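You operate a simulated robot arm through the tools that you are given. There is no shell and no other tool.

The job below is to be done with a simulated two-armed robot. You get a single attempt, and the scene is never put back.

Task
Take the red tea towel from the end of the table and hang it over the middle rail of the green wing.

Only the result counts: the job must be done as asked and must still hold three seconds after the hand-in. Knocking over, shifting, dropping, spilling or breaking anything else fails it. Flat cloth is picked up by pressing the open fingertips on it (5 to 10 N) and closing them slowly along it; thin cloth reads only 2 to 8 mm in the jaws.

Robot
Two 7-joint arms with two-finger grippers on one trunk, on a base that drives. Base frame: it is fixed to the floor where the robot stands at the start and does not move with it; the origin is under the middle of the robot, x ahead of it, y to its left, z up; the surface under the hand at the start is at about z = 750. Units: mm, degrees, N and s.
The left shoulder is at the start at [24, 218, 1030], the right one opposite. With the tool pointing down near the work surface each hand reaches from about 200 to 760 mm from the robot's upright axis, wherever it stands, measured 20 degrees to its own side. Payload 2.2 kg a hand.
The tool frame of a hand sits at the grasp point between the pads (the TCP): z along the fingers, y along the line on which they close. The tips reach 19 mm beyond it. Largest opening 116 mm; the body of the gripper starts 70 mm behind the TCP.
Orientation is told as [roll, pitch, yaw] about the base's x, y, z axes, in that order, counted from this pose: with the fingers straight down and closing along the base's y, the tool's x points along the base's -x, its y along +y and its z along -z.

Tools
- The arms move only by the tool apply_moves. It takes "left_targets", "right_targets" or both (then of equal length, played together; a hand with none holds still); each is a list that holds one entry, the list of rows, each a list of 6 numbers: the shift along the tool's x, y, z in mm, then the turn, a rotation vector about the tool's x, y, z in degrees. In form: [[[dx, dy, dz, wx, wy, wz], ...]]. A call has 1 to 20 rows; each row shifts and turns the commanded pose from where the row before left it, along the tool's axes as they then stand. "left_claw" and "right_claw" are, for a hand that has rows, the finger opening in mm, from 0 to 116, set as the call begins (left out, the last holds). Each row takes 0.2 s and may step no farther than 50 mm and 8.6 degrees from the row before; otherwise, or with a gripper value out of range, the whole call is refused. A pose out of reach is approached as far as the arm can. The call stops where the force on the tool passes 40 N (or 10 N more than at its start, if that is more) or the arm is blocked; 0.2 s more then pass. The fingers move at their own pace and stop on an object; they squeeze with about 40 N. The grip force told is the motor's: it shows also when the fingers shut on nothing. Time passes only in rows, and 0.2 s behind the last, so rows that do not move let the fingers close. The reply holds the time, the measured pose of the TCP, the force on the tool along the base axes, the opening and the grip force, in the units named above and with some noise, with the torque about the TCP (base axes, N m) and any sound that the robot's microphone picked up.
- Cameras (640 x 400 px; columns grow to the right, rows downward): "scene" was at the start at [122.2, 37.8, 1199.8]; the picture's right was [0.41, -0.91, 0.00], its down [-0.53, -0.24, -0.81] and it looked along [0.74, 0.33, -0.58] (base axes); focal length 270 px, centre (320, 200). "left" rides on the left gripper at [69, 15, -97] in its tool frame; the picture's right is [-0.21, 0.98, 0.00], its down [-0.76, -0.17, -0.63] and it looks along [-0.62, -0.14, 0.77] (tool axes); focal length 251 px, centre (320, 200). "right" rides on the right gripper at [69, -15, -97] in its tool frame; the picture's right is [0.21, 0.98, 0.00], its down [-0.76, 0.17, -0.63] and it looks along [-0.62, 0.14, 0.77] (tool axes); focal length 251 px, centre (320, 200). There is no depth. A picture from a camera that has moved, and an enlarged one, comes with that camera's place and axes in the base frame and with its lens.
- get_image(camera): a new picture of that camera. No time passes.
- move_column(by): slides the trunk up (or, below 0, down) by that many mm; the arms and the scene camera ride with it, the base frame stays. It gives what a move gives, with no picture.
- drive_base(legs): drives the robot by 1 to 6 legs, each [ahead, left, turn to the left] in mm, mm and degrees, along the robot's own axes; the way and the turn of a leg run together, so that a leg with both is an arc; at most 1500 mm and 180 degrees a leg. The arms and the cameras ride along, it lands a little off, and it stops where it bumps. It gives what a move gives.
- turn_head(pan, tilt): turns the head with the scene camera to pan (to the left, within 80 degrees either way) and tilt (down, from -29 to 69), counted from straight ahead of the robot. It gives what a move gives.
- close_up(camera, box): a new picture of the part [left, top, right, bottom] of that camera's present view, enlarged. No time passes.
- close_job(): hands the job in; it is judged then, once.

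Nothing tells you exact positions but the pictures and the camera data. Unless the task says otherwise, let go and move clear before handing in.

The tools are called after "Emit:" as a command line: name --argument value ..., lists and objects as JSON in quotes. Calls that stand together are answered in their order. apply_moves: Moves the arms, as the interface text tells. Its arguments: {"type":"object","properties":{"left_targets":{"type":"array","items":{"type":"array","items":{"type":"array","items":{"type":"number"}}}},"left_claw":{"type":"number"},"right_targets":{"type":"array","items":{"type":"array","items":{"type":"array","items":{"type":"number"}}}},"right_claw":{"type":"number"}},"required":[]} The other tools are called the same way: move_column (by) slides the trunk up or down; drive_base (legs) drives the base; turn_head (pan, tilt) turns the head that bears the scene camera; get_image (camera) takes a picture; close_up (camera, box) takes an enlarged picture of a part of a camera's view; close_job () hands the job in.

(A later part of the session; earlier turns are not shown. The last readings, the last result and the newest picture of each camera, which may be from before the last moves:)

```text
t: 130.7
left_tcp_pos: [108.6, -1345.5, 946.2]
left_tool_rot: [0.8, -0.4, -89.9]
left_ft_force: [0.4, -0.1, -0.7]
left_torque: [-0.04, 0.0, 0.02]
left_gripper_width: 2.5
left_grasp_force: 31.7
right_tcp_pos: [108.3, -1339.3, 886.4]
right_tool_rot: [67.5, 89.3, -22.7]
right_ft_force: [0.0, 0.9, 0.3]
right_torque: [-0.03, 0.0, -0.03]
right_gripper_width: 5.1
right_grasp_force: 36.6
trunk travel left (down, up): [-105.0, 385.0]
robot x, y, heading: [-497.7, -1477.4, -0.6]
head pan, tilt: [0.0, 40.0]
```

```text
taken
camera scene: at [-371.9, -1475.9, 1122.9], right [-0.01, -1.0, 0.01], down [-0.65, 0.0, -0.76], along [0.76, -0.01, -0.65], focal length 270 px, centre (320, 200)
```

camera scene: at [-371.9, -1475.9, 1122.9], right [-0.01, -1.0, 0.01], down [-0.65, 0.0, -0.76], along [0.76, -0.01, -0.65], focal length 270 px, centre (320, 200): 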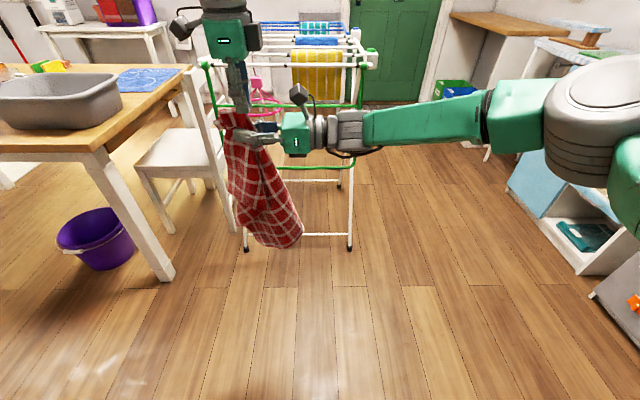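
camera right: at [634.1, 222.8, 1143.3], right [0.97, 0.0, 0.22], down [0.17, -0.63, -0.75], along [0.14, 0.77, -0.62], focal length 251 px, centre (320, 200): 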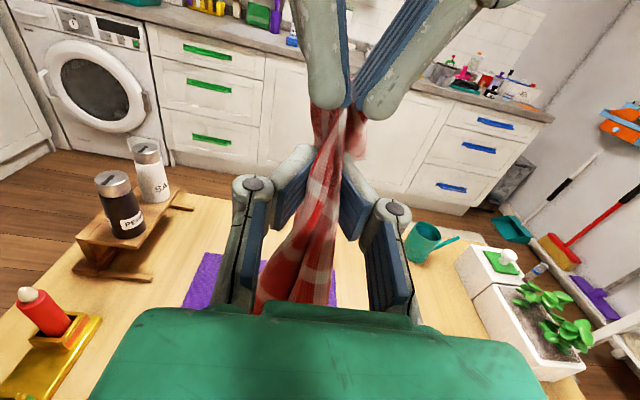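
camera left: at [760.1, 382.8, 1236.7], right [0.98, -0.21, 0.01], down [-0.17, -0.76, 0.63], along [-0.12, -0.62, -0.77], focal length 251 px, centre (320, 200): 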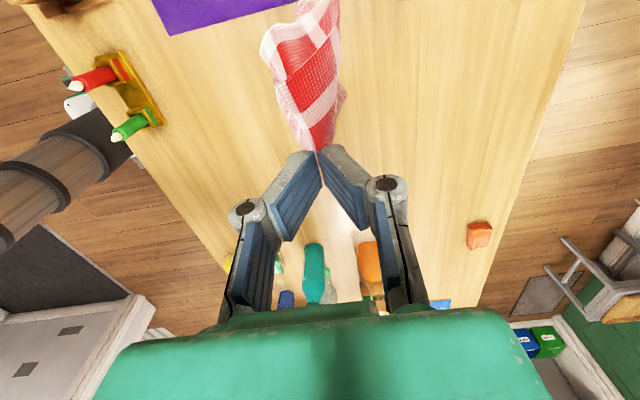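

The towel arrived in front of the wing, still held by both hands, no sway. Now I turn the right hand to point forward (+x), keeping its fingertips in place.

Emit:
apply_moves --right_targets '[[[0, 0, 0, -8.2, 0, 0], [0, 0, 0, -8.2, 0, 0], [0, 0, 0, -8.2, 0, 0], [0, 0, 0, -8.2, 0, 0], [0, 0, 0, -8.2, 0, 0], [0, 0, 0, -8.2, 0, 0], [0, 0, 0, -8.2, 0, 0], [0, 0, 0, -8.2, 0, 0], [0, 0, 0, -8.2, 0, 0], [0, 0, 0, -8.2, 0, 0], [0, 0, 0, -8, 0, 0]]]'

Emit:
get_image --camera "right"

Emit:
get_image --camera "scene"

```text
t: 133.1
left_tcp_pos: [105.8, -1349.0, 949.1]
left_tool_rot: [1.0, -0.2, -89.8]
left_ft_force: [0.3, 0.3, -0.4]
left_torque: [-0.02, -0.01, -0.03]
left_gripper_width: 2.6
left_grasp_force: 31.6
right_tcp_pos: [104.3, -1343.9, 888.7]
right_tool_rot: [178.2, 88.9, -2.3]
right_ft_force: [0.6, 0.5, 0.1]
right_torque: [-0.03, -0.02, -0.03]
right_gripper_width: 4.9
right_grasp_force: 37.6
trunk travel left (down, up): [-105.0, 385.0]
robot x, y, heading: [-498.4, -1480.4, -1.0]
head pan, tilt: [0.0, 40.0]
```

```text
taken
camera right: at [5.4, -1327.0, 956.1], right [-0.01, -0.98, 0.22], down [-0.62, -0.16, -0.77], along [0.78, -0.14, -0.6], focal length 251 px, centre (320, 200)
```

right: 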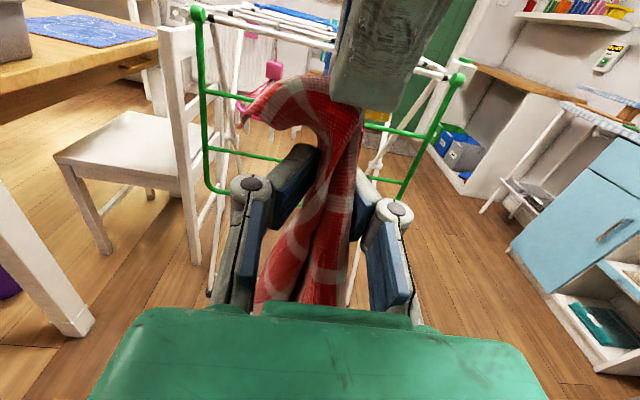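

```text
taken
camera scene: at [-372.8, -1479.5, 1123.0], right [-0.01, -1.0, 0.0], down [-0.65, 0.01, -0.76], along [0.76, -0.01, -0.65], focal length 270 px, centre (320, 200)
```

scene: 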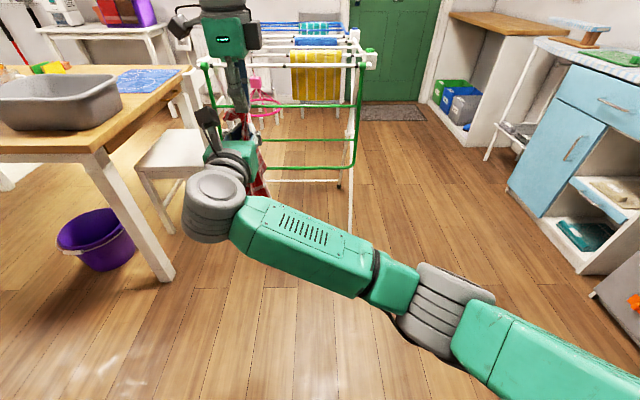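

Now shift both hands together to the robot's centre line (y≈−1480), staying in sync, and lower the trunk.

Emit:
apply_moves --left_targets '[[[-17, 0, 0, 0, 0, 0], [-17, 0, 0, 0, 0, 0], [-17, 0, 0, 0, 0, 0], [-17, 0, 0, 0, 0, 0], [-17, 0, 0, 0, 0, 0], [-17, 0, 0, 0, 0, 0], [-17, 0, 0, 0, 0, 0], [-17, 0, 0, 0, 0, 0]]]' --right_targets '[[[0, 17, 0, 0, 0, 0], [0, 17, 0, 0, 0, 0], [0, 17, 0, 0, 0, 0], [0, 17, 0, 0, 0, 0], [0, 17, 0, 0, 0, 0], [0, 17, 0, 0, 0, 0], [0, 17, 0, 0, 0, 0], [0, 17, 0, 0, 0, 0]]]'

Emit:
get_image --camera "right"

Emit:
get_image --camera "left"

```text
t: 134.9
left_tcp_pos: [106.1, -1490.0, 950.7]
left_tool_rot: [1.1, 0.0, -90.0]
left_ft_force: [-29.7, 5.3, -8.8]
left_torque: [-0.03, 0.42, 0.3]
left_gripper_width: 2.6
left_grasp_force: 31.5
right_tcp_pos: [104.2, -1483.3, 888.6]
right_tool_rot: [-170.1, 88.9, 9.7]
right_ft_force: [0.6, 0.3, -0.2]
right_torque: [0.02, 0.0, -0.01]
right_gripper_width: 4.4
right_grasp_force: 32.0
trunk travel left (down, up): [-105.0, 385.0]
robot x, y, heading: [-497.5, -1477.5, -0.6]
head pan, tilt: [0.0, 40.0]
```

```text
taken
camera right: at [5.5, -1467.0, 956.5], right [-0.01, -0.98, 0.21], down [-0.62, -0.16, -0.77], along [0.78, -0.14, -0.6], focal length 251 px, centre (320, 200)
```

right: 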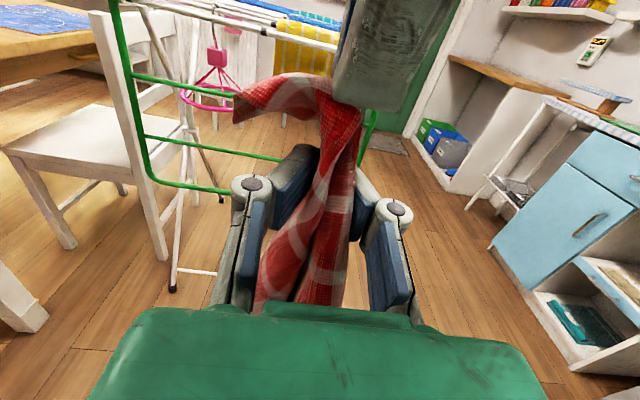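

```text
taken
camera left: at [118.7, -1420.4, 1047.4], right [0.98, -0.21, 0.02], down [-0.18, -0.76, 0.63], along [-0.12, -0.62, -0.78], focal length 251 px, centre (320, 200)
```

left: 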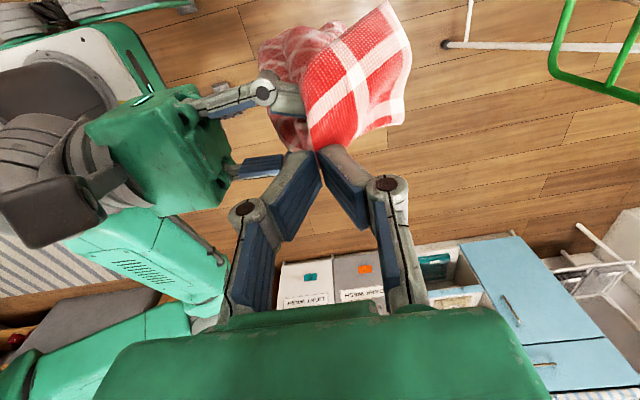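

The left hand suddenly feels about 30 N along −x; I'll look for what it touches before moving on.

Emit:
close_up --camera "left" --box '[0, 50, 420, 340]'

Emit:
close_up --camera "scene" --box '[200, 40, 440, 260]'

Emit:
apply_moves --right_targets '[[[0, 0, 0, 0, 0, 0]]]'

```text
1.38 times, centred on (210, 195) of left
camera zoom: at [118.7, -1420.4, 1047.4], right [0.98, -0.21, 0.02], down [-0.18, -0.76, 0.63], along [-0.12, -0.62, -0.78], focal length 347 px, centre (472, 207)
```

zoom: 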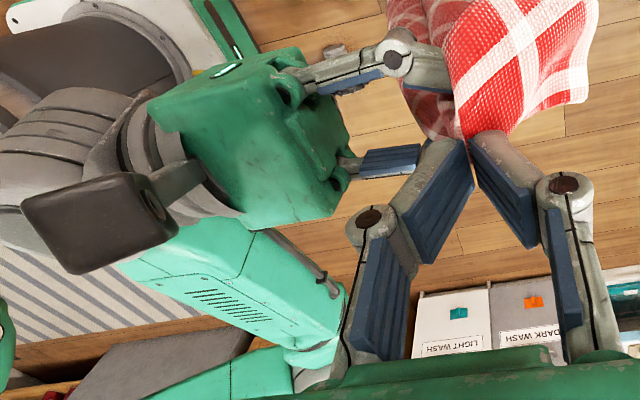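

```text
1.82 times, centred on (320, 150) of scene
camera zoom: at [-372.5, -1484.6, 1122.9], right [-0.01, -1.0, 0.0], down [-0.65, 0.01, -0.76], along [0.76, -0.01, -0.65], focal length 492 px, centre (320, 291)
```

zoom: 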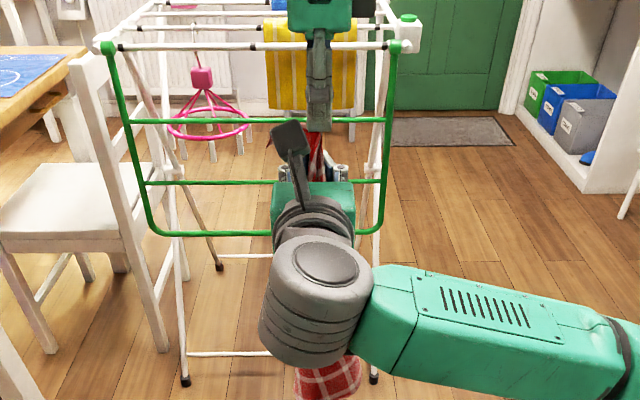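

```text
t: 135.3
left_tcp_pos: [105.8, -1487.4, 951.4]
left_tool_rot: [1.1, -0.1, -90.0]
left_ft_force: [-0.4, 0.2, 0.3]
left_torque: [-0.02, 0.03, -0.02]
left_gripper_width: 2.6
left_grasp_force: 31.7
right_tcp_pos: [104.4, -1481.0, 889.0]
right_tool_rot: [-176.8, 89.1, 3.0]
right_ft_force: [-0.6, 0.2, 0.0]
right_torque: [0.02, -0.02, 0.0]
right_gripper_width: 2.8
right_grasp_force: 29.0
trunk travel left (down, up): [-105.0, 385.0]
robot x, y, heading: [-500.0, -1481.7, -1.1]
head pan, tilt: [0.0, 40.0]
```

That contact was momentary and is gone. Lower the trunk and drive forward to just in front of the wing.

Emit:
move_column --by -105

Emit:
drive_base --legs '[[330, 0, 1]]'

Emit:
get_image --camera "right"

Emit:
get_image --camera "scene"

Emit:
get_image --camera "left"

```text
t: 136.7
left_tcp_pos: [105.5, -1486.9, 845.8]
left_tool_rot: [1.1, -0.1, -89.9]
left_ft_force: [-0.3, -0.8, 0.6]
left_torque: [0.0, 0.01, 0.0]
left_gripper_width: 2.8
left_grasp_force: 31.9
right_tcp_pos: [104.1, -1480.9, 785.4]
right_tool_rot: [-176.5, 89.0, 3.5]
right_ft_force: [1.2, 0.1, 0.5]
right_torque: [-0.01, 0.01, -0.02]
right_gripper_width: 4.4
right_grasp_force: 31.3
trunk travel left (down, up): [0.0, 490.0]
robot x, y, heading: [-498.3, -1479.7, -1.0]
head pan, tilt: [0.0, 40.0]
```

```text
t: 138.9
left_tcp_pos: [439.0, -1477.7, 844.3]
left_tool_rot: [1.0, 0.0, -88.9]
left_ft_force: [0.1, 0.1, -2.0]
left_torque: [-0.02, -0.01, -0.01]
left_gripper_width: 3.1
left_grasp_force: 32.5
right_tcp_pos: [436.9, -1472.3, 783.1]
right_tool_rot: [-176.2, 89.0, 4.6]
right_ft_force: [0.2, -0.3, 0.2]
right_torque: [0.01, -0.01, -0.03]
right_gripper_width: 4.5
right_grasp_force: 36.5
trunk travel left (down, up): [0.0, 490.0]
robot x, y, heading: [-165.7, -1483.6, 0.2]
head pan, tilt: [0.0, 40.0]
```

```text
taken
camera right: at [338.7, -1457.7, 851.1], right [0.01, -0.98, 0.21], down [-0.62, -0.17, -0.77], along [0.79, -0.12, -0.6], focal length 251 px, centre (320, 200)
```

right: 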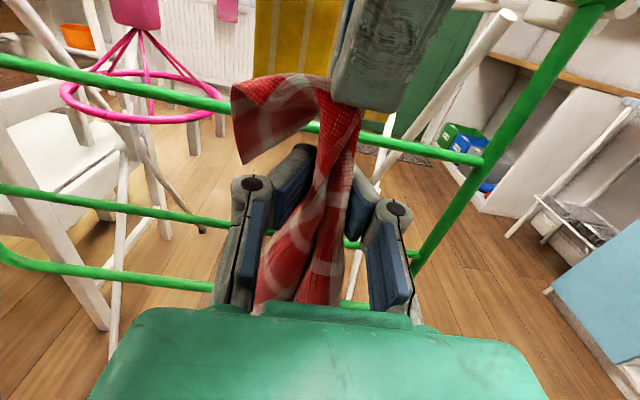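

```text
taken
camera scene: at [-39.3, -1482.2, 1017.8], right [0.0, -1.0, 0.0], down [-0.65, 0.0, -0.76], along [0.76, 0.0, -0.65], focal length 270 px, centre (320, 200)
```

scene: 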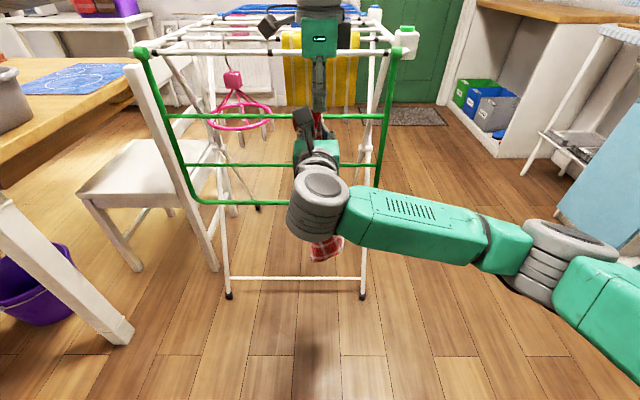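

```text
taken
camera left: at [451.1, -1408.5, 941.7], right [0.98, -0.2, 0.02], down [-0.16, -0.76, 0.63], along [-0.11, -0.62, -0.78], focal length 251 px, centre (320, 200)
```

left: 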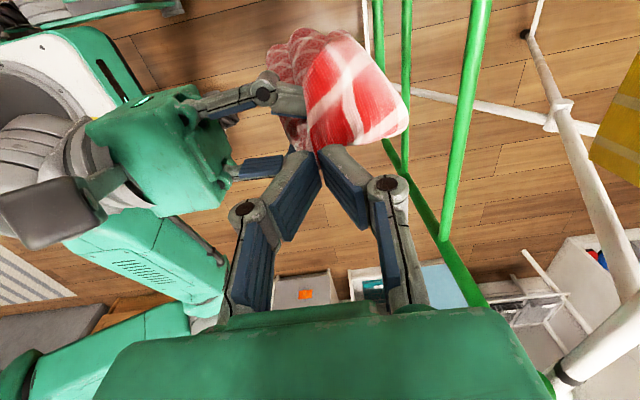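

Rails refined: top rail ≈ (546, 765), middle ≈ (534, 648). I'll lower both hands in sync to the gap height (right at z≈713) and a bit forward.

Emit:
apply_moves --left_targets '[[[0, 4.5, 10, 0, 0, 0], [0, 4.5, 10, 0, 0, 0], [0, 4.5, 10, 0, 0, 0], [0, 4.5, 10, 0, 0, 0], [0, 4.5, 10, 0, 0, 0], [0, 4.5, 10, 0, 0, 0], [0, 4.5, 9, 0, 0, 0]]]' --right_targets '[[[-10, 0, 4.5, 0, 0, 0], [-10, 0, 4.5, 0, 0, 0], [-10, 0, 4.5, 0, 0, 0], [-10, 0, 4.5, 0, 0, 0], [-10, 0, 4.5, 0, 0, 0], [-10, 0, 4.5, 0, 0, 0], [-9, 0, 4.5, 0, 0, 0]]]'

Emit:
get_image --camera "right"

Emit:
get_image --camera "left"

```text
t: 140.5
left_tcp_pos: [469.9, -1478.6, 777.5]
left_tool_rot: [1.3, 0.0, -88.9]
left_ft_force: [-1.1, -0.1, -0.7]
left_torque: [0.0, -0.02, -0.05]
left_gripper_width: 3.3
left_grasp_force: 32.6
right_tcp_pos: [466.7, -1472.1, 717.5]
right_tool_rot: [-177.2, 88.8, 3.7]
right_ft_force: [-0.4, 1.2, 0.1]
right_torque: [-0.01, 0.03, -0.02]
right_gripper_width: 3.8
right_grasp_force: 35.1
trunk travel left (down, up): [0.0, 490.0]
robot x, y, heading: [-163.6, -1483.6, 0.2]
head pan, tilt: [0.0, 40.0]
```

```text
taken
camera right: at [367.9, -1457.5, 784.8], right [0.01, -0.98, 0.21], down [-0.61, -0.18, -0.77], along [0.79, -0.12, -0.6], focal length 251 px, centre (320, 200)
```

right: 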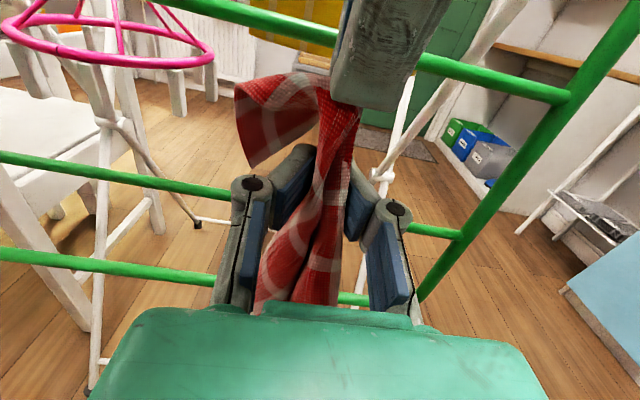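

```text
taken
camera left: at [481.4, -1408.1, 875.8], right [0.98, -0.2, 0.02], down [-0.16, -0.76, 0.63], along [-0.11, -0.62, -0.78], focal length 251 px, centre (320, 200)
```

left: 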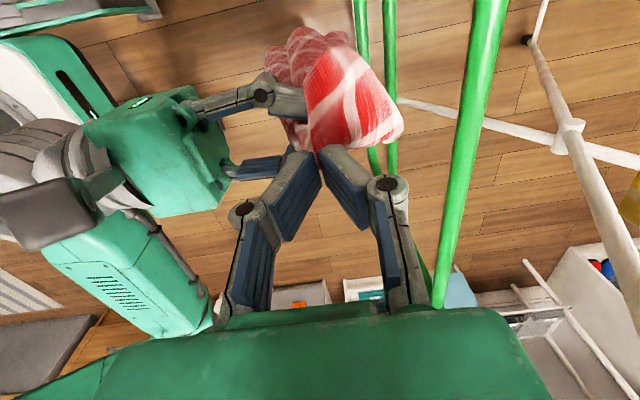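

Both hands are in position in front of the gap. Now the left hand lets go of its corner and rises clear.

Emit:
apply_moves --left_targets '[[[0, 0, 0, 0, 0, 0], [0, 0, -8, 0, 0, 0], [0, 0, -20, 0, 0, 0], [0, 0, -30, 0, 0, 0], [0, 0, -30, 0, 0, 0]]]' --left_claw 40

Emit:
get_image --camera "right"

Emit:
get_image --camera "left"

```text
t: 141.7
left_tcp_pos: [464.1, -1479.4, 866.9]
left_tool_rot: [1.1, 0.0, -88.9]
left_ft_force: [0.3, -0.2, -0.3]
left_torque: [0.02, 0.0, 0.01]
left_gripper_width: 40.2
left_grasp_force: 0.0
left hand out of reach, approached as far as the arm can: row 5
right_tcp_pos: [466.5, -1471.9, 718.5]
right_tool_rot: [-176.7, 88.8, 4.1]
right_ft_force: [0.2, 0.4, -0.7]
right_torque: [-0.01, -0.02, -0.01]
right_gripper_width: 4.7
right_grasp_force: 33.8
trunk travel left (down, up): [0.0, 490.0]
robot x, y, heading: [-167.4, -1480.9, 0.4]
head pan, tilt: [0.0, 40.0]
```

```text
taken
camera right: at [367.5, -1457.8, 785.2], right [0.01, -0.98, 0.21], down [-0.61, -0.17, -0.77], along [0.79, -0.12, -0.6], focal length 251 px, centre (320, 200)
```

right: 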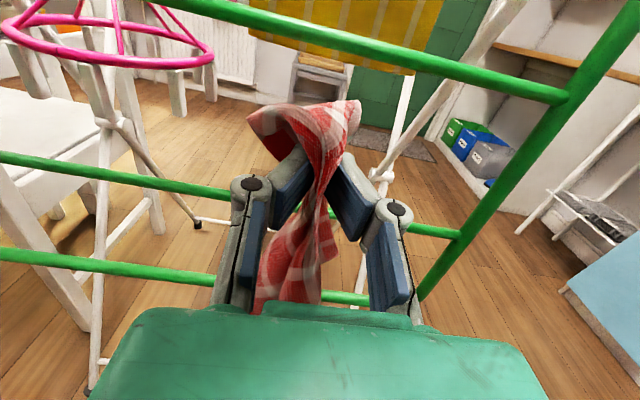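

```text
taken
camera left: at [475.6, -1409.0, 964.3], right [0.98, -0.2, 0.02], down [-0.16, -0.76, 0.63], along [-0.11, -0.62, -0.78], focal length 251 px, centre (320, 200)
```

left: 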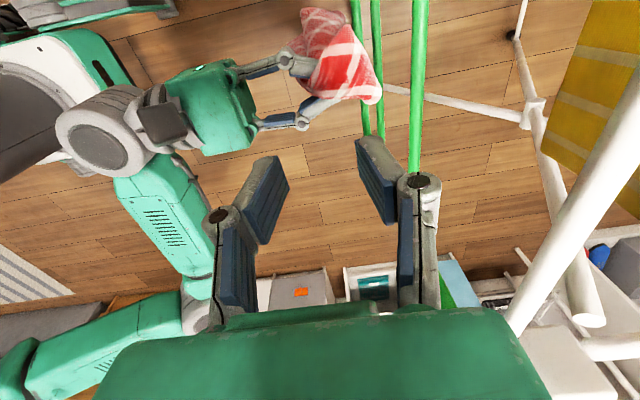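

The right hand holds the towel alone and the tail lies over the fingertips. I'll push it forward through the gap, first 60 mm, then check.

Emit:
apply_moves --right_targets '[[[-1, 0, 14, 0, 0, 0], [-1, 0, 14, 0, 0, 0], [-1, 0, 14, 0, 0, 0], [-1, 0, 14, 0, 0, 0], [0, 0, 10, 0, 0, 0]]]'

Emit:
get_image --camera "right"

Emit:
get_image --camera "left"

```text
t: 142.9
left_tcp_pos: [464.0, -1477.3, 866.7]
left_tool_rot: [1.1, -0.1, -88.8]
left_ft_force: [0.6, 0.3, -0.6]
left_torque: [-0.03, -0.02, 0.04]
left_gripper_width: 40.0
left_grasp_force: 0.0
right_tcp_pos: [533.1, -1470.2, 716.1]
right_tool_rot: [-175.5, 88.8, 5.2]
right_ft_force: [0.2, -0.6, -0.2]
right_torque: [0.03, 0.02, 0.0]
right_gripper_width: 2.6
right_grasp_force: 29.0
trunk travel left (down, up): [0.0, 490.0]
robot x, y, heading: [-168.3, -1479.1, 0.5]
head pan, tilt: [0.0, 40.0]
```

```text
taken
camera right: at [434.1, -1456.0, 782.1], right [0.01, -0.98, 0.21], down [-0.61, -0.17, -0.77], along [0.79, -0.12, -0.6], focal length 251 px, centre (320, 200)
```

right: 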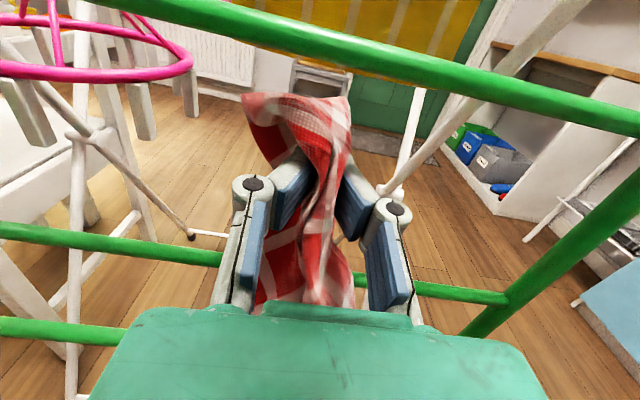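

```text
taken
camera left: at [476.1, -1408.8, 964.4], right [0.98, -0.2, 0.02], down [-0.16, -0.76, 0.63], along [-0.11, -0.62, -0.78], focal length 251 px, centre (320, 200)
```

left: 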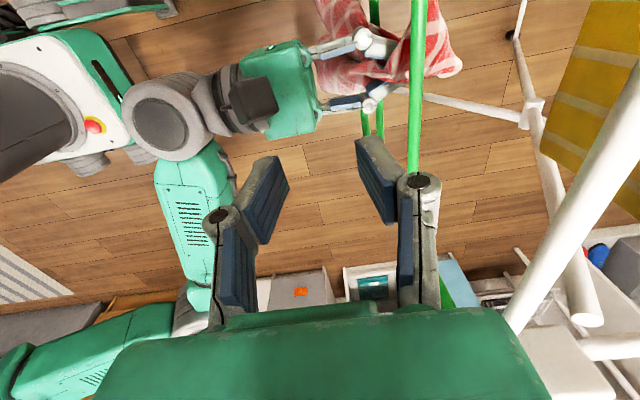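

Passing cleanly under the top rail. Another ~64 mm forward.

Emit:
apply_moves --right_targets '[[[0, 0, 14, 0, 0, 0], [0, 0, 14, 0, 0, 0], [0, 0, 14, 0, 0, 0], [0, 0, 12, 0, 0, 0], [0, 0, 10, 0, 0, 0], [0, 0, 0, 0, 0, 0]]]'

Emit:
get_image --camera "right"

Emit:
get_image --camera "left"

Emit:
get_image --camera "scene"

```text
t: 144.3
left_tcp_pos: [464.0, -1478.3, 867.9]
left_tool_rot: [1.3, 0.0, -88.8]
left_ft_force: [-0.5, -0.4, -0.2]
left_torque: [0.01, 0.0, -0.03]
left_gripper_width: 40.0
left_grasp_force: 0.0
right_tcp_pos: [596.1, -1469.9, 716.3]
right_tool_rot: [-177.5, 88.9, 3.3]
right_ft_force: [-0.2, -0.4, 0.1]
right_torque: [0.01, 0.03, -0.02]
right_gripper_width: 4.6
right_grasp_force: 35.8
trunk travel left (down, up): [0.0, 490.0]
robot x, y, heading: [-166.3, -1484.8, 0.5]
head pan, tilt: [0.0, 40.0]
```

```text
taken
camera right: at [497.8, -1454.8, 783.5], right [0.01, -0.98, 0.21], down [-0.61, -0.18, -0.77], along [0.79, -0.12, -0.6], focal length 251 px, centre (320, 200)
```

right: 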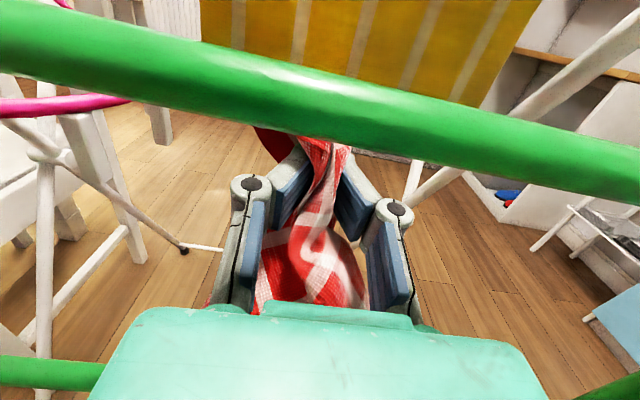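

```text
taken
camera left: at [476.1, -1408.8, 964.4], right [0.98, -0.2, 0.02], down [-0.16, -0.76, 0.63], along [-0.11, -0.62, -0.78], focal length 251 px, centre (320, 200)
```

left: 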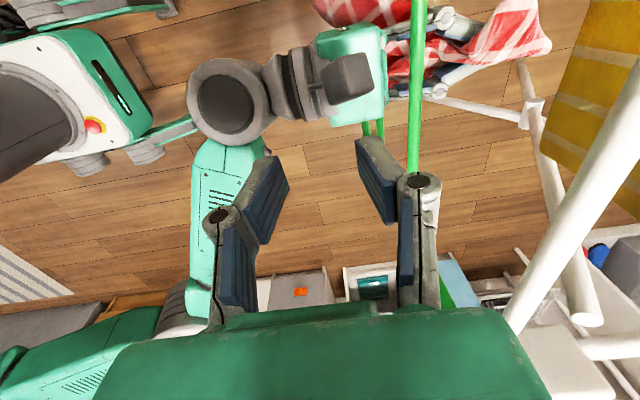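

```text
taken
camera scene: at [-39.2, -1482.1, 1017.9], right [0.0, -1.0, 0.0], down [-0.65, 0.0, -0.76], along [0.76, 0.0, -0.65], focal length 270 px, centre (320, 200)
```

scene: 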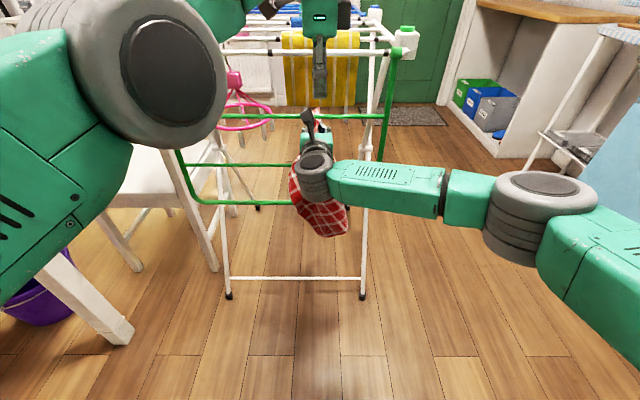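

The pinch is ~85 mm inside, tail further in, about 250 mm hangs outside. I'll lower the hand a little so it rests just over the middle rail before releasing.

Emit:
apply_moves --right_targets '[[[-8, 0, 2, 0, 0, 0], [-8, 0, 2, 0, 0, 0], [-8, 0, 2, 0, 0, 0], [-8, 0, 2, 0, 0, 0], [0, 0, 0, 0, 0, 0]]]'

Emit:
get_image --camera "right"

Emit:
get_image --camera "left"

```text
t: 145.5
left_tcp_pos: [460.6, -1477.7, 869.8]
left_tool_rot: [1.4, 0.0, -89.0]
left_ft_force: [0.3, 0.2, -0.7]
left_torque: [0.01, -0.03, 0.02]
left_gripper_width: 40.0
left_grasp_force: 0.1
right_tcp_pos: [603.2, -1468.1, 689.5]
right_tool_rot: [-175.8, 88.5, 5.2]
right_ft_force: [-24.5, -1.1, 21.6]
right_torque: [-0.23, 2.55, -0.15]
right_gripper_width: 3.6
right_grasp_force: 34.6
trunk travel left (down, up): [0.0, 490.0]
robot x, y, heading: [-168.3, -1479.7, 0.2]
head pan, tilt: [0.0, 40.0]
```

```text
taken
camera right: at [504.2, -1453.7, 756.2], right [0.01, -0.98, 0.21], down [-0.61, -0.18, -0.77], along [0.79, -0.12, -0.6], focal length 251 px, centre (320, 200)
```

right: 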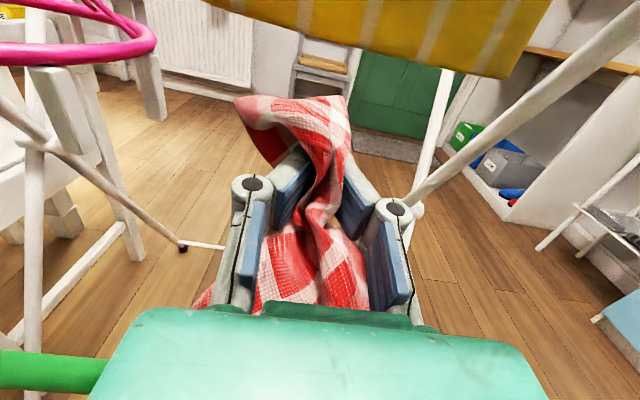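

```text
taken
camera left: at [471.9, -1408.5, 966.4], right [0.98, -0.2, 0.02], down [-0.17, -0.76, 0.63], along [-0.1, -0.62, -0.78], focal length 251 px, centre (320, 200)
```

left: 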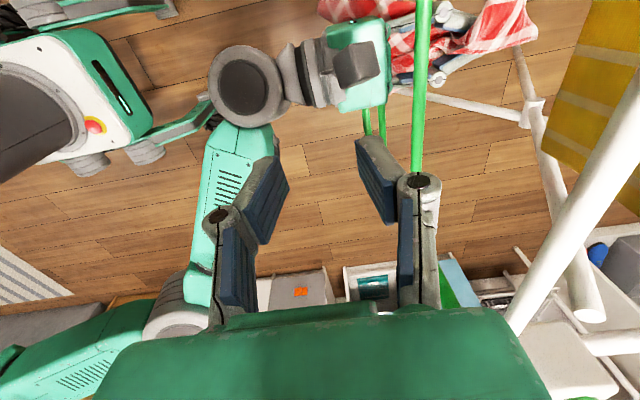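

The hand is bearing on the middle rail (≈30 N), so I back off slightly at once.

Emit:
apply_moves --right_targets '[[[4, 0, -6, 0, 0, 0], [4, 0, -6, 0, 0, 0], [4, 0, 0, 0, 0, 0]]]'

Emit:
get_image --camera "right"

Emit:
get_image --camera "left"

```text
t: 146.3
left_tcp_pos: [465.2, -1477.9, 869.1]
left_tool_rot: [1.3, 0.1, -88.9]
left_ft_force: [-1.1, 0.0, -0.1]
left_torque: [0.01, -0.04, -0.02]
left_gripper_width: 39.7
left_grasp_force: 0.1
right_tcp_pos: [593.7, -1470.1, 696.0]
right_tool_rot: [-178.7, 88.7, 2.3]
right_ft_force: [-0.6, 0.4, -0.8]
right_torque: [0.07, 0.01, -0.02]
right_gripper_width: 2.9
right_grasp_force: 30.0
trunk travel left (down, up): [0.0, 490.0]
robot x, y, heading: [-164.3, -1479.1, 0.4]
head pan, tilt: [0.0, 40.0]
```

```text
taken
camera right: at [494.9, -1455.2, 763.3], right [0.01, -0.98, 0.21], down [-0.61, -0.17, -0.77], along [0.79, -0.12, -0.6], focal length 251 px, centre (320, 200)
```

right: 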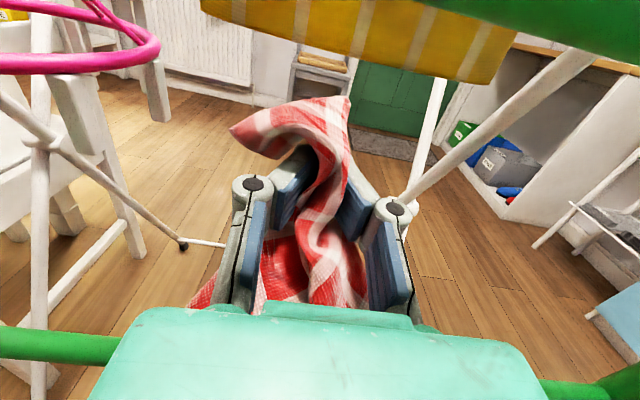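

```text
taken
camera left: at [476.5, -1408.8, 964.3], right [0.98, -0.2, 0.02], down [-0.16, -0.76, 0.63], along [-0.11, -0.62, -0.78], focal length 251 px, centre (320, 200)
```

left: 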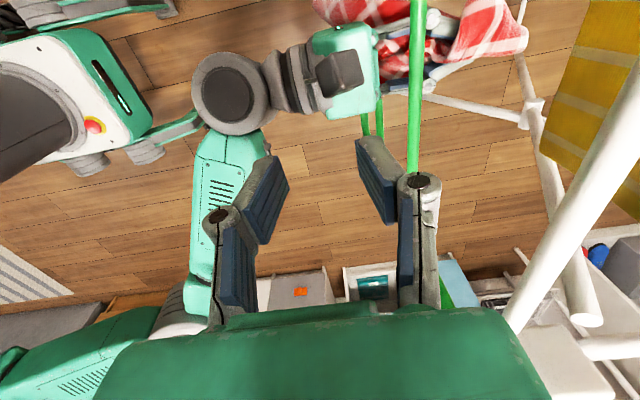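

Contact is gone and the rack hasn't moved. Now open the right jaws gently to let the inner part drop behind the rail.

Emit:
apply_moves --right_targets '[[[0, 0, 0, 0, 0, 0], [0, 0, 0, 0, 0, 0], [0, 0, 0, 0, 0, 0], [0, 0, 0, 0, 0, 0]]]' --right_claw 45

Emit:
get_image --camera "right"

Emit:
get_image --camera "left"

Emit:
get_image --camera "scene"

```text
t: 147.3
left_tcp_pos: [464.4, -1478.2, 868.1]
left_tool_rot: [1.1, 0.0, -88.9]
left_ft_force: [-0.2, 0.4, 0.3]
left_torque: [-0.02, 0.03, -0.01]
left_gripper_width: 40.1
left_grasp_force: 0.0
right_tcp_pos: [594.0, -1469.5, 696.8]
right_tool_rot: [-177.2, 88.8, 3.7]
right_ft_force: [0.2, -0.9, -0.2]
right_torque: [0.0, 0.0, -0.02]
right_gripper_width: 45.1
right_grasp_force: 0.1
trunk travel left (down, up): [0.0, 490.0]
robot x, y, heading: [-169.6, -1481.9, 0.2]
head pan, tilt: [0.0, 40.0]
```

```text
taken
camera right: at [494.5, -1455.0, 763.9], right [0.01, -0.98, 0.21], down [-0.61, -0.17, -0.77], along [0.79, -0.12, -0.6], focal length 251 px, centre (320, 200)
```

right: 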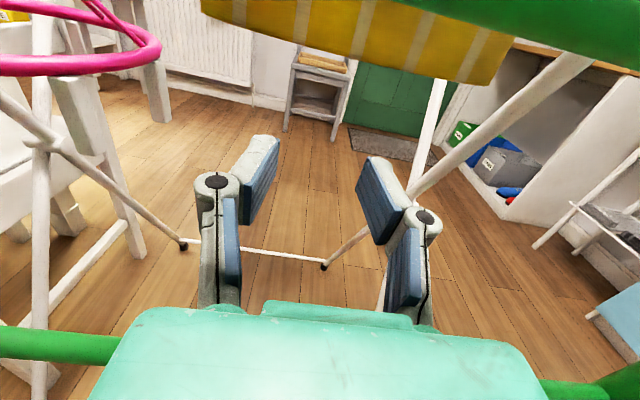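

```text
taken
camera left: at [476.1, -1408.9, 964.4], right [0.98, -0.2, 0.02], down [-0.16, -0.76, 0.63], along [-0.11, -0.62, -0.78], focal length 251 px, centre (320, 200)
```

left: 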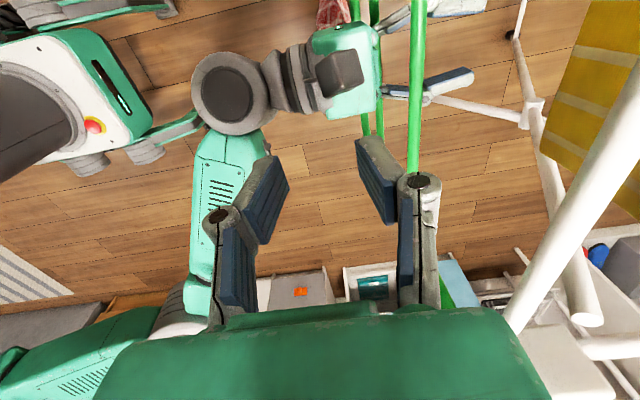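

```text
taken
camera scene: at [-39.2, -1482.2, 1017.9], right [0.0, -1.0, 0.0], down [-0.65, 0.0, -0.76], along [0.76, 0.0, -0.65], focal length 270 px, centre (320, 200)
```

scene: 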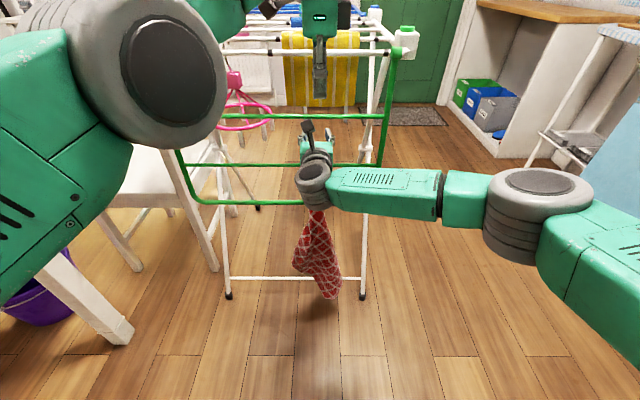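

Emit:
close_up --camera "scene" --box '[220, 110, 420, 320]'

```text
1.90 times, centred on (320, 215) of scene
camera zoom: at [-39.2, -1482.2, 1017.9], right [0.0, -1.0, 0.0], down [-0.65, 0.0, -0.76], along [0.76, 0.0, -0.65], focal length 515 px, centre (320, 171)
```

zoom: 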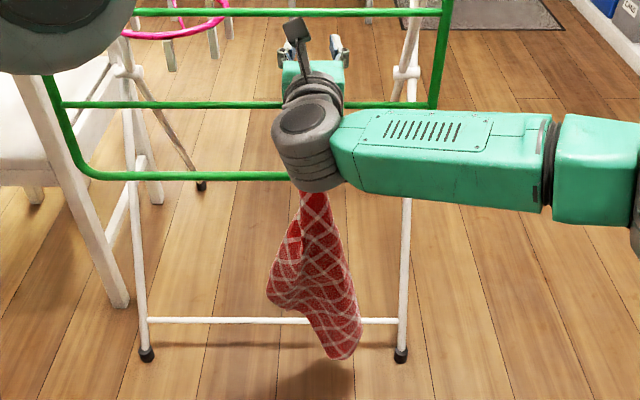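

The towel slipped off the rail and is dropping in front of the wing. I'll withdraw the right hand from the gap and see where it ends up.

Emit:
apply_moves --right_targets '[[[2, 0, -15, 0, 0, 0], [2, 0, -20, 0, 0, 0], [0, 0, -25, 0, 0, 0], [0, 0, -30, 0, 0, 0], [0, 0, -30, 0, 0, 0], [0, 0, -30, 0, 0, 0]]]'

Emit:
turn_head --pan 0 --tilt 60

Emit:
get_image --camera "scene"

Emit:
get_image --camera "left"

```text
t: 148.7
left_tcp_pos: [464.4, -1478.0, 867.5]
left_tool_rot: [1.2, 0.1, -89.0]
left_ft_force: [-0.3, -0.3, 0.0]
left_torque: [0.01, 0.02, 0.04]
left_gripper_width: 39.8
left_grasp_force: 0.1
right_tcp_pos: [442.8, -1472.2, 698.5]
right_tool_rot: [-175.6, 88.7, 5.3]
right_ft_force: [-0.1, -0.7, -0.2]
right_torque: [0.01, 0.01, -0.01]
right_gripper_width: 45.2
right_grasp_force: 0.0
trunk travel left (down, up): [0.0, 490.0]
robot x, y, heading: [-164.8, -1484.5, 0.3]
head pan, tilt: [0.0, 40.0]
```

```text
t: 149.5
left_tcp_pos: [463.6, -1478.8, 867.3]
left_tool_rot: [1.3, 0.0, -88.9]
left_ft_force: [0.8, 0.3, -0.8]
left_torque: [-0.04, -0.03, 0.01]
left_gripper_width: 40.0
left_grasp_force: 0.1
right_tcp_pos: [444.0, -1470.6, 698.0]
right_tool_rot: [-176.5, 88.9, 4.3]
right_ft_force: [-0.3, -0.5, -0.6]
right_torque: [-0.02, 0.0, 0.02]
right_gripper_width: 45.0
right_grasp_force: 0.0
trunk travel left (down, up): [0.0, 490.0]
robot x, y, heading: [-162.7, -1482.2, 0.3]
head pan, tilt: [0.0, 60.0]
```

```text
taken
camera scene: at [-58.0, -1482.4, 991.3], right [0.0, -1.0, 0.0], down [-0.87, 0.0, -0.5], along [0.5, 0.0, -0.87], focal length 270 px, centre (320, 200)
```

scene: 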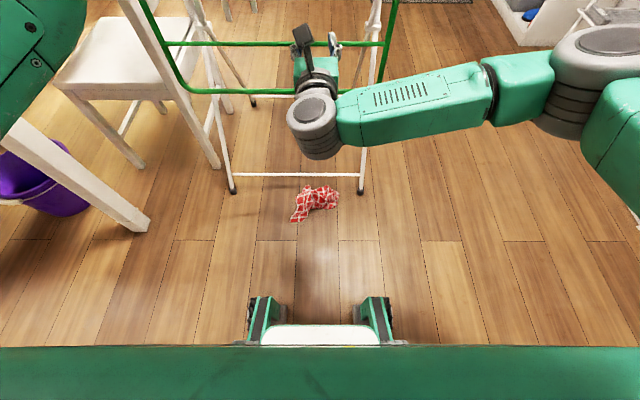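

```text
taken
camera left: at [475.9, -1408.9, 964.3], right [0.98, -0.2, 0.02], down [-0.16, -0.76, 0.63], along [-0.11, -0.62, -0.78], focal length 251 px, centre (320, 200)
```

left: 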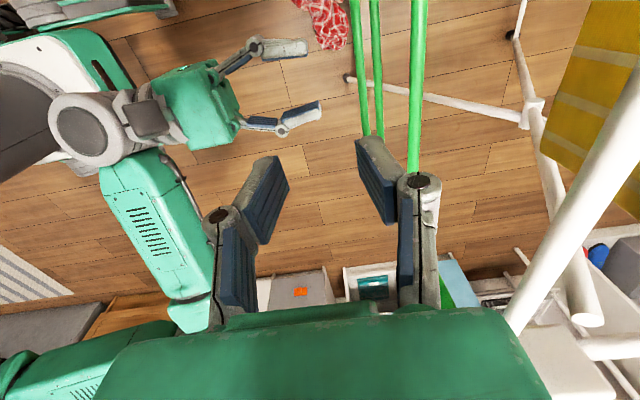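

The towel is now a heap on the floor in front of the wing, around [500, −1460]. I'll look at it in detail and plan to pick it up from the floor with a better threading plan.

Emit:
close_up --camera "scene" --box '[260, 160, 380, 240]'

Emit:
get_image --camera "right"

```text
5.00 times, centred on (320, 200) of scene
camera zoom: at [-58.0, -1482.4, 991.3], right [0.0, -1.0, 0.0], down [-0.87, 0.0, -0.5], along [0.5, 0.0, -0.87], focal length 1353 px, centre (320, 200)
```

zoom: 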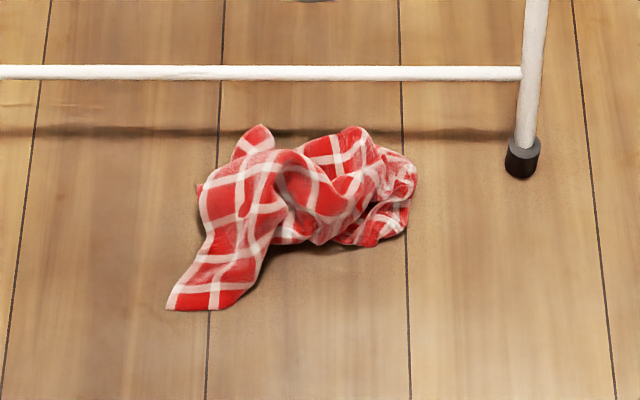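

```text
taken
camera right: at [344.8, -1457.4, 765.4], right [0.01, -0.98, 0.21], down [-0.61, -0.17, -0.77], along [0.79, -0.12, -0.6], focal length 251 px, centre (320, 200)
```

right: 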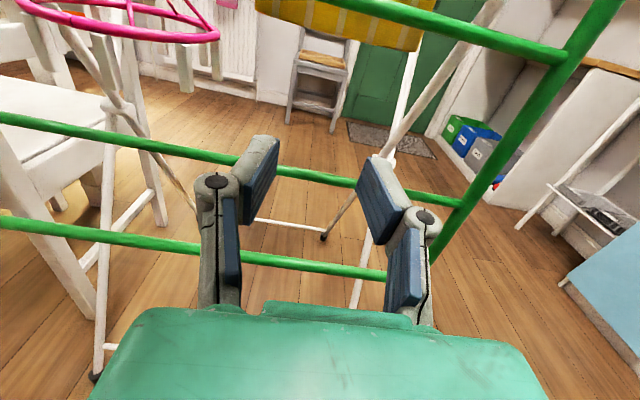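

A corner of the towel sticks out toward me at about [420, −1388], ideal to pinch. First I turn the left hand so its camera looks back at my own base, to know how close I may drive.

Emit:
apply_moves --left_targets '[[[0, 0, -5, 0, 0, 8.2], [0, 0, -5, 0, 0, 8.2], [0, 0, -5, 0, 0, 8.2], [0, 0, 0, 0, 0, 8.2], [0, 0, 0, 0, 0, 8.2], [0, 0, 0, 0, 0, 8.2], [0, 0, 0, 0, 0, 8.2], [0, 0, 0, 0, 0, 8.2], [0, 0, 0, 0, 0, 8.2], [0, 0, 0, 0, 0, 8.2], [0, 0, 0, 0, 0, 8.2]]]'

Emit:
get_image --camera "left"

```text
t: 151.9
left_tcp_pos: [461.1, -1477.7, 881.0]
left_tool_rot: [0.1, 1.3, -179.2]
left_ft_force: [0.1, -0.4, 0.0]
left_torque: [0.01, -0.01, 0.0]
left_gripper_width: 39.8
left_grasp_force: 0.0
left hand out of reach, approached as far as the arm can: row 2
right_tcp_pos: [443.6, -1472.2, 697.7]
right_tool_rot: [-176.7, 88.8, 4.1]
right_ft_force: [-0.4, 0.2, 0.6]
right_torque: [-0.01, -0.03, -0.01]
right_gripper_width: 45.1
right_grasp_force: 0.1
trunk travel left (down, up): [0.0, 490.0]
robot x, y, heading: [-166.2, -1484.0, 0.4]
head pan, tilt: [0.0, 60.0]
```

```text
taken
camera left: at [527.5, -1491.2, 979.5], right [-0.2, -0.98, 0.0], down [-0.77, 0.16, 0.61], along [-0.6, 0.13, -0.79], focal length 251 px, centre (320, 200)
```

left: 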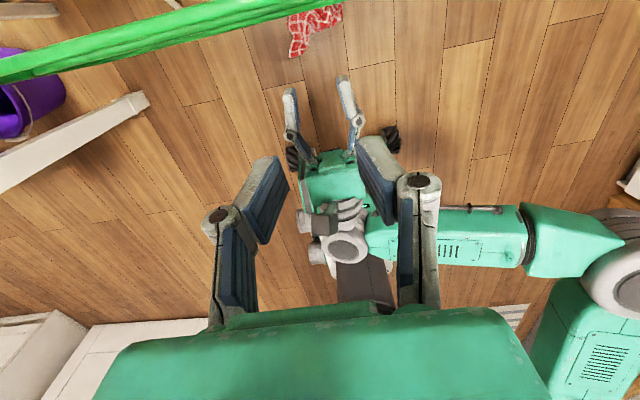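

The base's front wheels reach about 280 mm ahead of the axis. I'll now tuck the left hand aside, tip the right hand downward and bring it low on the right side before driving closer to the towel.

Emit:
apply_moves --left_targets '[[[-27, -30, -4, 0, 0, 0], [-27, -30, -4, 0, 0, 0], [-27, -30, -4, 0, 0, 0], [-27, -30, -4, 0, 0, 0], [-27, -30, -4, 0, 0, 0], [-27, -30, -4, 0, 0, 0], [-27, -30, -4, 0, 0, 0], [-27, -30, -4, 0, 0, 0], [-27, -30, -4, 0, 0, 0], [-27, -30, -4, 0, 0, 0]]]'

Emit:
apply_moves --right_targets '[[[0, 0, 0, 0, -8.2, 0], [0, 0, 0, 0, -8.2, 0], [0, 0, 0, 0, -8.2, 0], [0, 0, 0, 0, -8.2, 0], [0, 0, 0, 0, -8.2, 0], [0, 0, 0, 0, -8.2, 0], [0, 0, 0, 0, -8.2, 0], [0, 0, 0, 0, -8.2, 0], [0, 0, 0, 0, -8.2, 0], [0, 0, 0, 0, -8.2, 0], [0, 0, 0, 0, -7, 0]]]'

Emit:
get_image --camera "left"

Emit:
get_image --camera "right"

```text
t: 154.1
left_tcp_pos: [292.7, -1220.2, 963.4]
left_tool_rot: [0.2, 1.3, -179.1]
left_ft_force: [1.0, -0.7, 0.7]
left_torque: [0.03, -0.01, 0.01]
left_gripper_width: 40.1
left_grasp_force: 0.0
left hand out of reach, approached as far as the arm can: row 1, 2, 3, 4, 5
right_tcp_pos: [443.1, -1469.6, 698.7]
right_tool_rot: [174.9, 88.8, -4.2]
right_ft_force: [0.7, 0.3, -0.6]
right_torque: [0.01, 0.01, -0.01]
right_gripper_width: 44.9
right_grasp_force: 0.0
trunk travel left (down, up): [0.0, 490.0]
robot x, y, heading: [-166.3, -1479.3, 0.5]
head pan, tilt: [0.0, 60.0]
```

```text
t: 156.5
left_tcp_pos: [294.6, -1221.9, 962.6]
left_tool_rot: [0.2, 1.2, -179.1]
left_ft_force: [-0.2, -0.7, -1.0]
left_torque: [-0.01, 0.0, 0.01]
left_gripper_width: 39.8
left_grasp_force: 0.1
right_tcp_pos: [444.8, -1469.5, 697.3]
right_tool_rot: [-0.1, 2.0, -179.0]
right_ft_force: [1.6, 0.5, -0.3]
right_torque: [0.01, 0.03, -0.01]
right_gripper_width: 44.9
right_grasp_force: 0.0
trunk travel left (down, up): [0.0, 490.0]
robot x, y, heading: [-163.4, -1483.8, 0.6]
head pan, tilt: [0.0, 60.0]
```

```text
taken
camera left: at [360.8, -1235.9, 1061.7], right [-0.2, -0.98, 0.0], down [-0.77, 0.16, 0.62], along [-0.6, 0.12, -0.79], focal length 251 px, centre (320, 200)
```

left: 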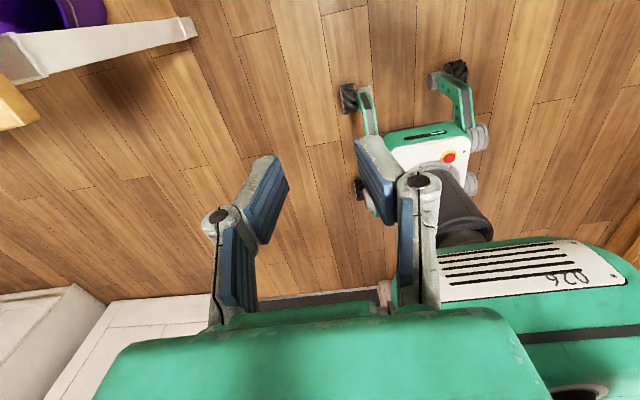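

```text
taken
camera right: at [508.2, -1453.1, 796.7], right [0.23, -0.97, 0.01], down [-0.78, -0.18, 0.6], along [-0.59, -0.15, -0.8], focal length 251 px, centre (320, 200)
```

right: 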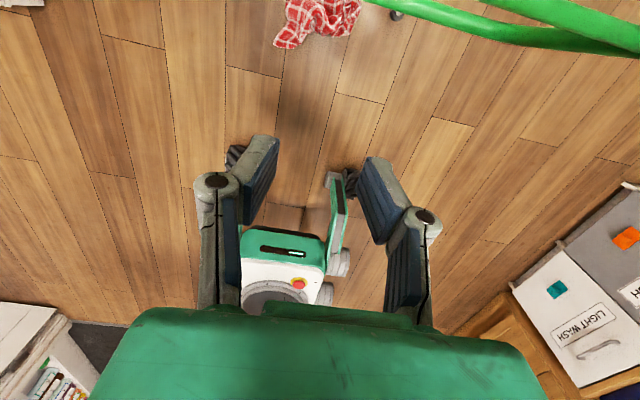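

The base is U-shaped: body front only ~136 mm ahead, with two slim legs to the front wheels, so I can reach the floor between them. Next: bring the right hand low in front, pull the left hand back, then drive.

Emit:
apply_moves --left_targets '[[[-14, 0, -4, 0, 0, 0], [-14, 0, -4, 0, 0, 0], [-14, 0, -4, 0, 0, 0], [-14, 0, -4, 0, 0, 0], [-14, 0, -4, 0, 0, 0], [-14, 0, -4, 0, 0, 0], [-14, 0, -4, 0, 0, 0], [-14, 0, -4, 0, 0, 0], [-14, 0, -4, 0, 0, 0], [-14, 0, -4, 0, 0, 0]]]' --right_targets '[[[-27, 9.4, 24, 0, 0, 0], [-27, 9.4, 24, 0, 0, 0], [-27, 9.4, 24, 0, 0, 0], [-27, 9.4, 24, 0, 0, 0], [-27, 9.4, 24, 0, 0, 0], [-27, 9.4, 24, 0, 0, 0], [-27, 9.4, 24, 0, 0, 0], [-27, 9.4, 24, 0, 0, 0], [-27, 9.4, 24, 0, 0, 0], [-27, 9.4, 24, 0, 0, 0]]]'

Emit:
get_image --camera "scene"

Emit:
get_image --camera "left"

```text
t: 158.7
left_tcp_pos: [151.5, -1223.3, 1000.5]
left_tool_rot: [0.1, 1.3, -179.1]
left_ft_force: [0.5, 0.1, 0.0]
left_torque: [0.02, -0.03, 0.03]
left_gripper_width: 40.2
left_grasp_force: 0.1
right_tcp_pos: [184.5, -1568.5, 448.1]
right_tool_rot: [0.1, 2.3, -179.1]
right_ft_force: [0.1, 0.9, -0.4]
right_torque: [0.03, -0.01, 0.01]
right_gripper_width: 45.1
right_grasp_force: 0.1
trunk travel left (down, up): [0.0, 490.0]
robot x, y, heading: [-168.0, -1483.7, 0.1]
head pan, tilt: [0.0, 60.0]
```

```text
taken
camera scene: at [-59.9, -1480.3, 991.5], right [0.0, -1.0, 0.0], down [-0.87, 0.0, -0.5], along [0.5, 0.0, -0.87], focal length 270 px, centre (320, 200)
```

scene: 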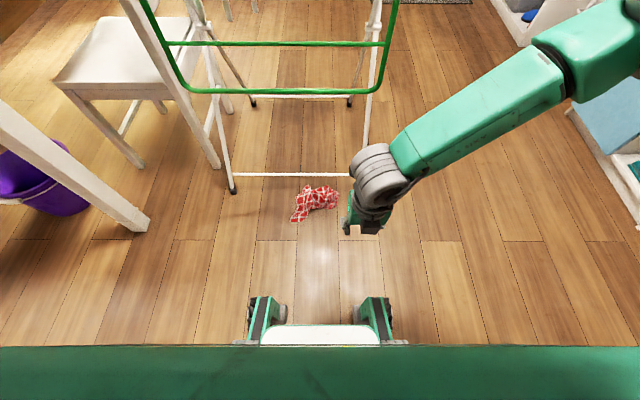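

```text
taken
camera left: at [219.1, -1237.6, 1098.1], right [-0.2, -0.98, 0.0], down [-0.77, 0.15, 0.62], along [-0.6, 0.12, -0.79], focal length 251 px, centre (320, 200)
```

left: 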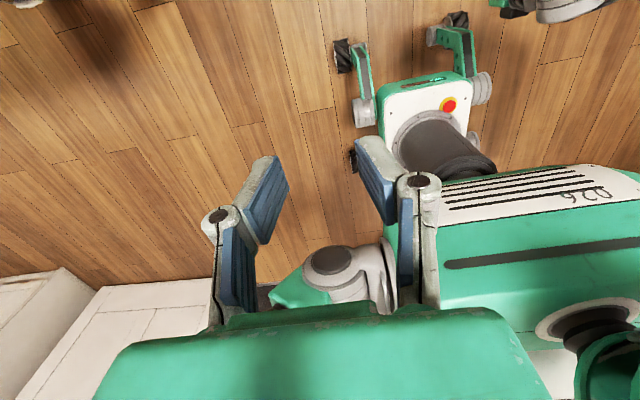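

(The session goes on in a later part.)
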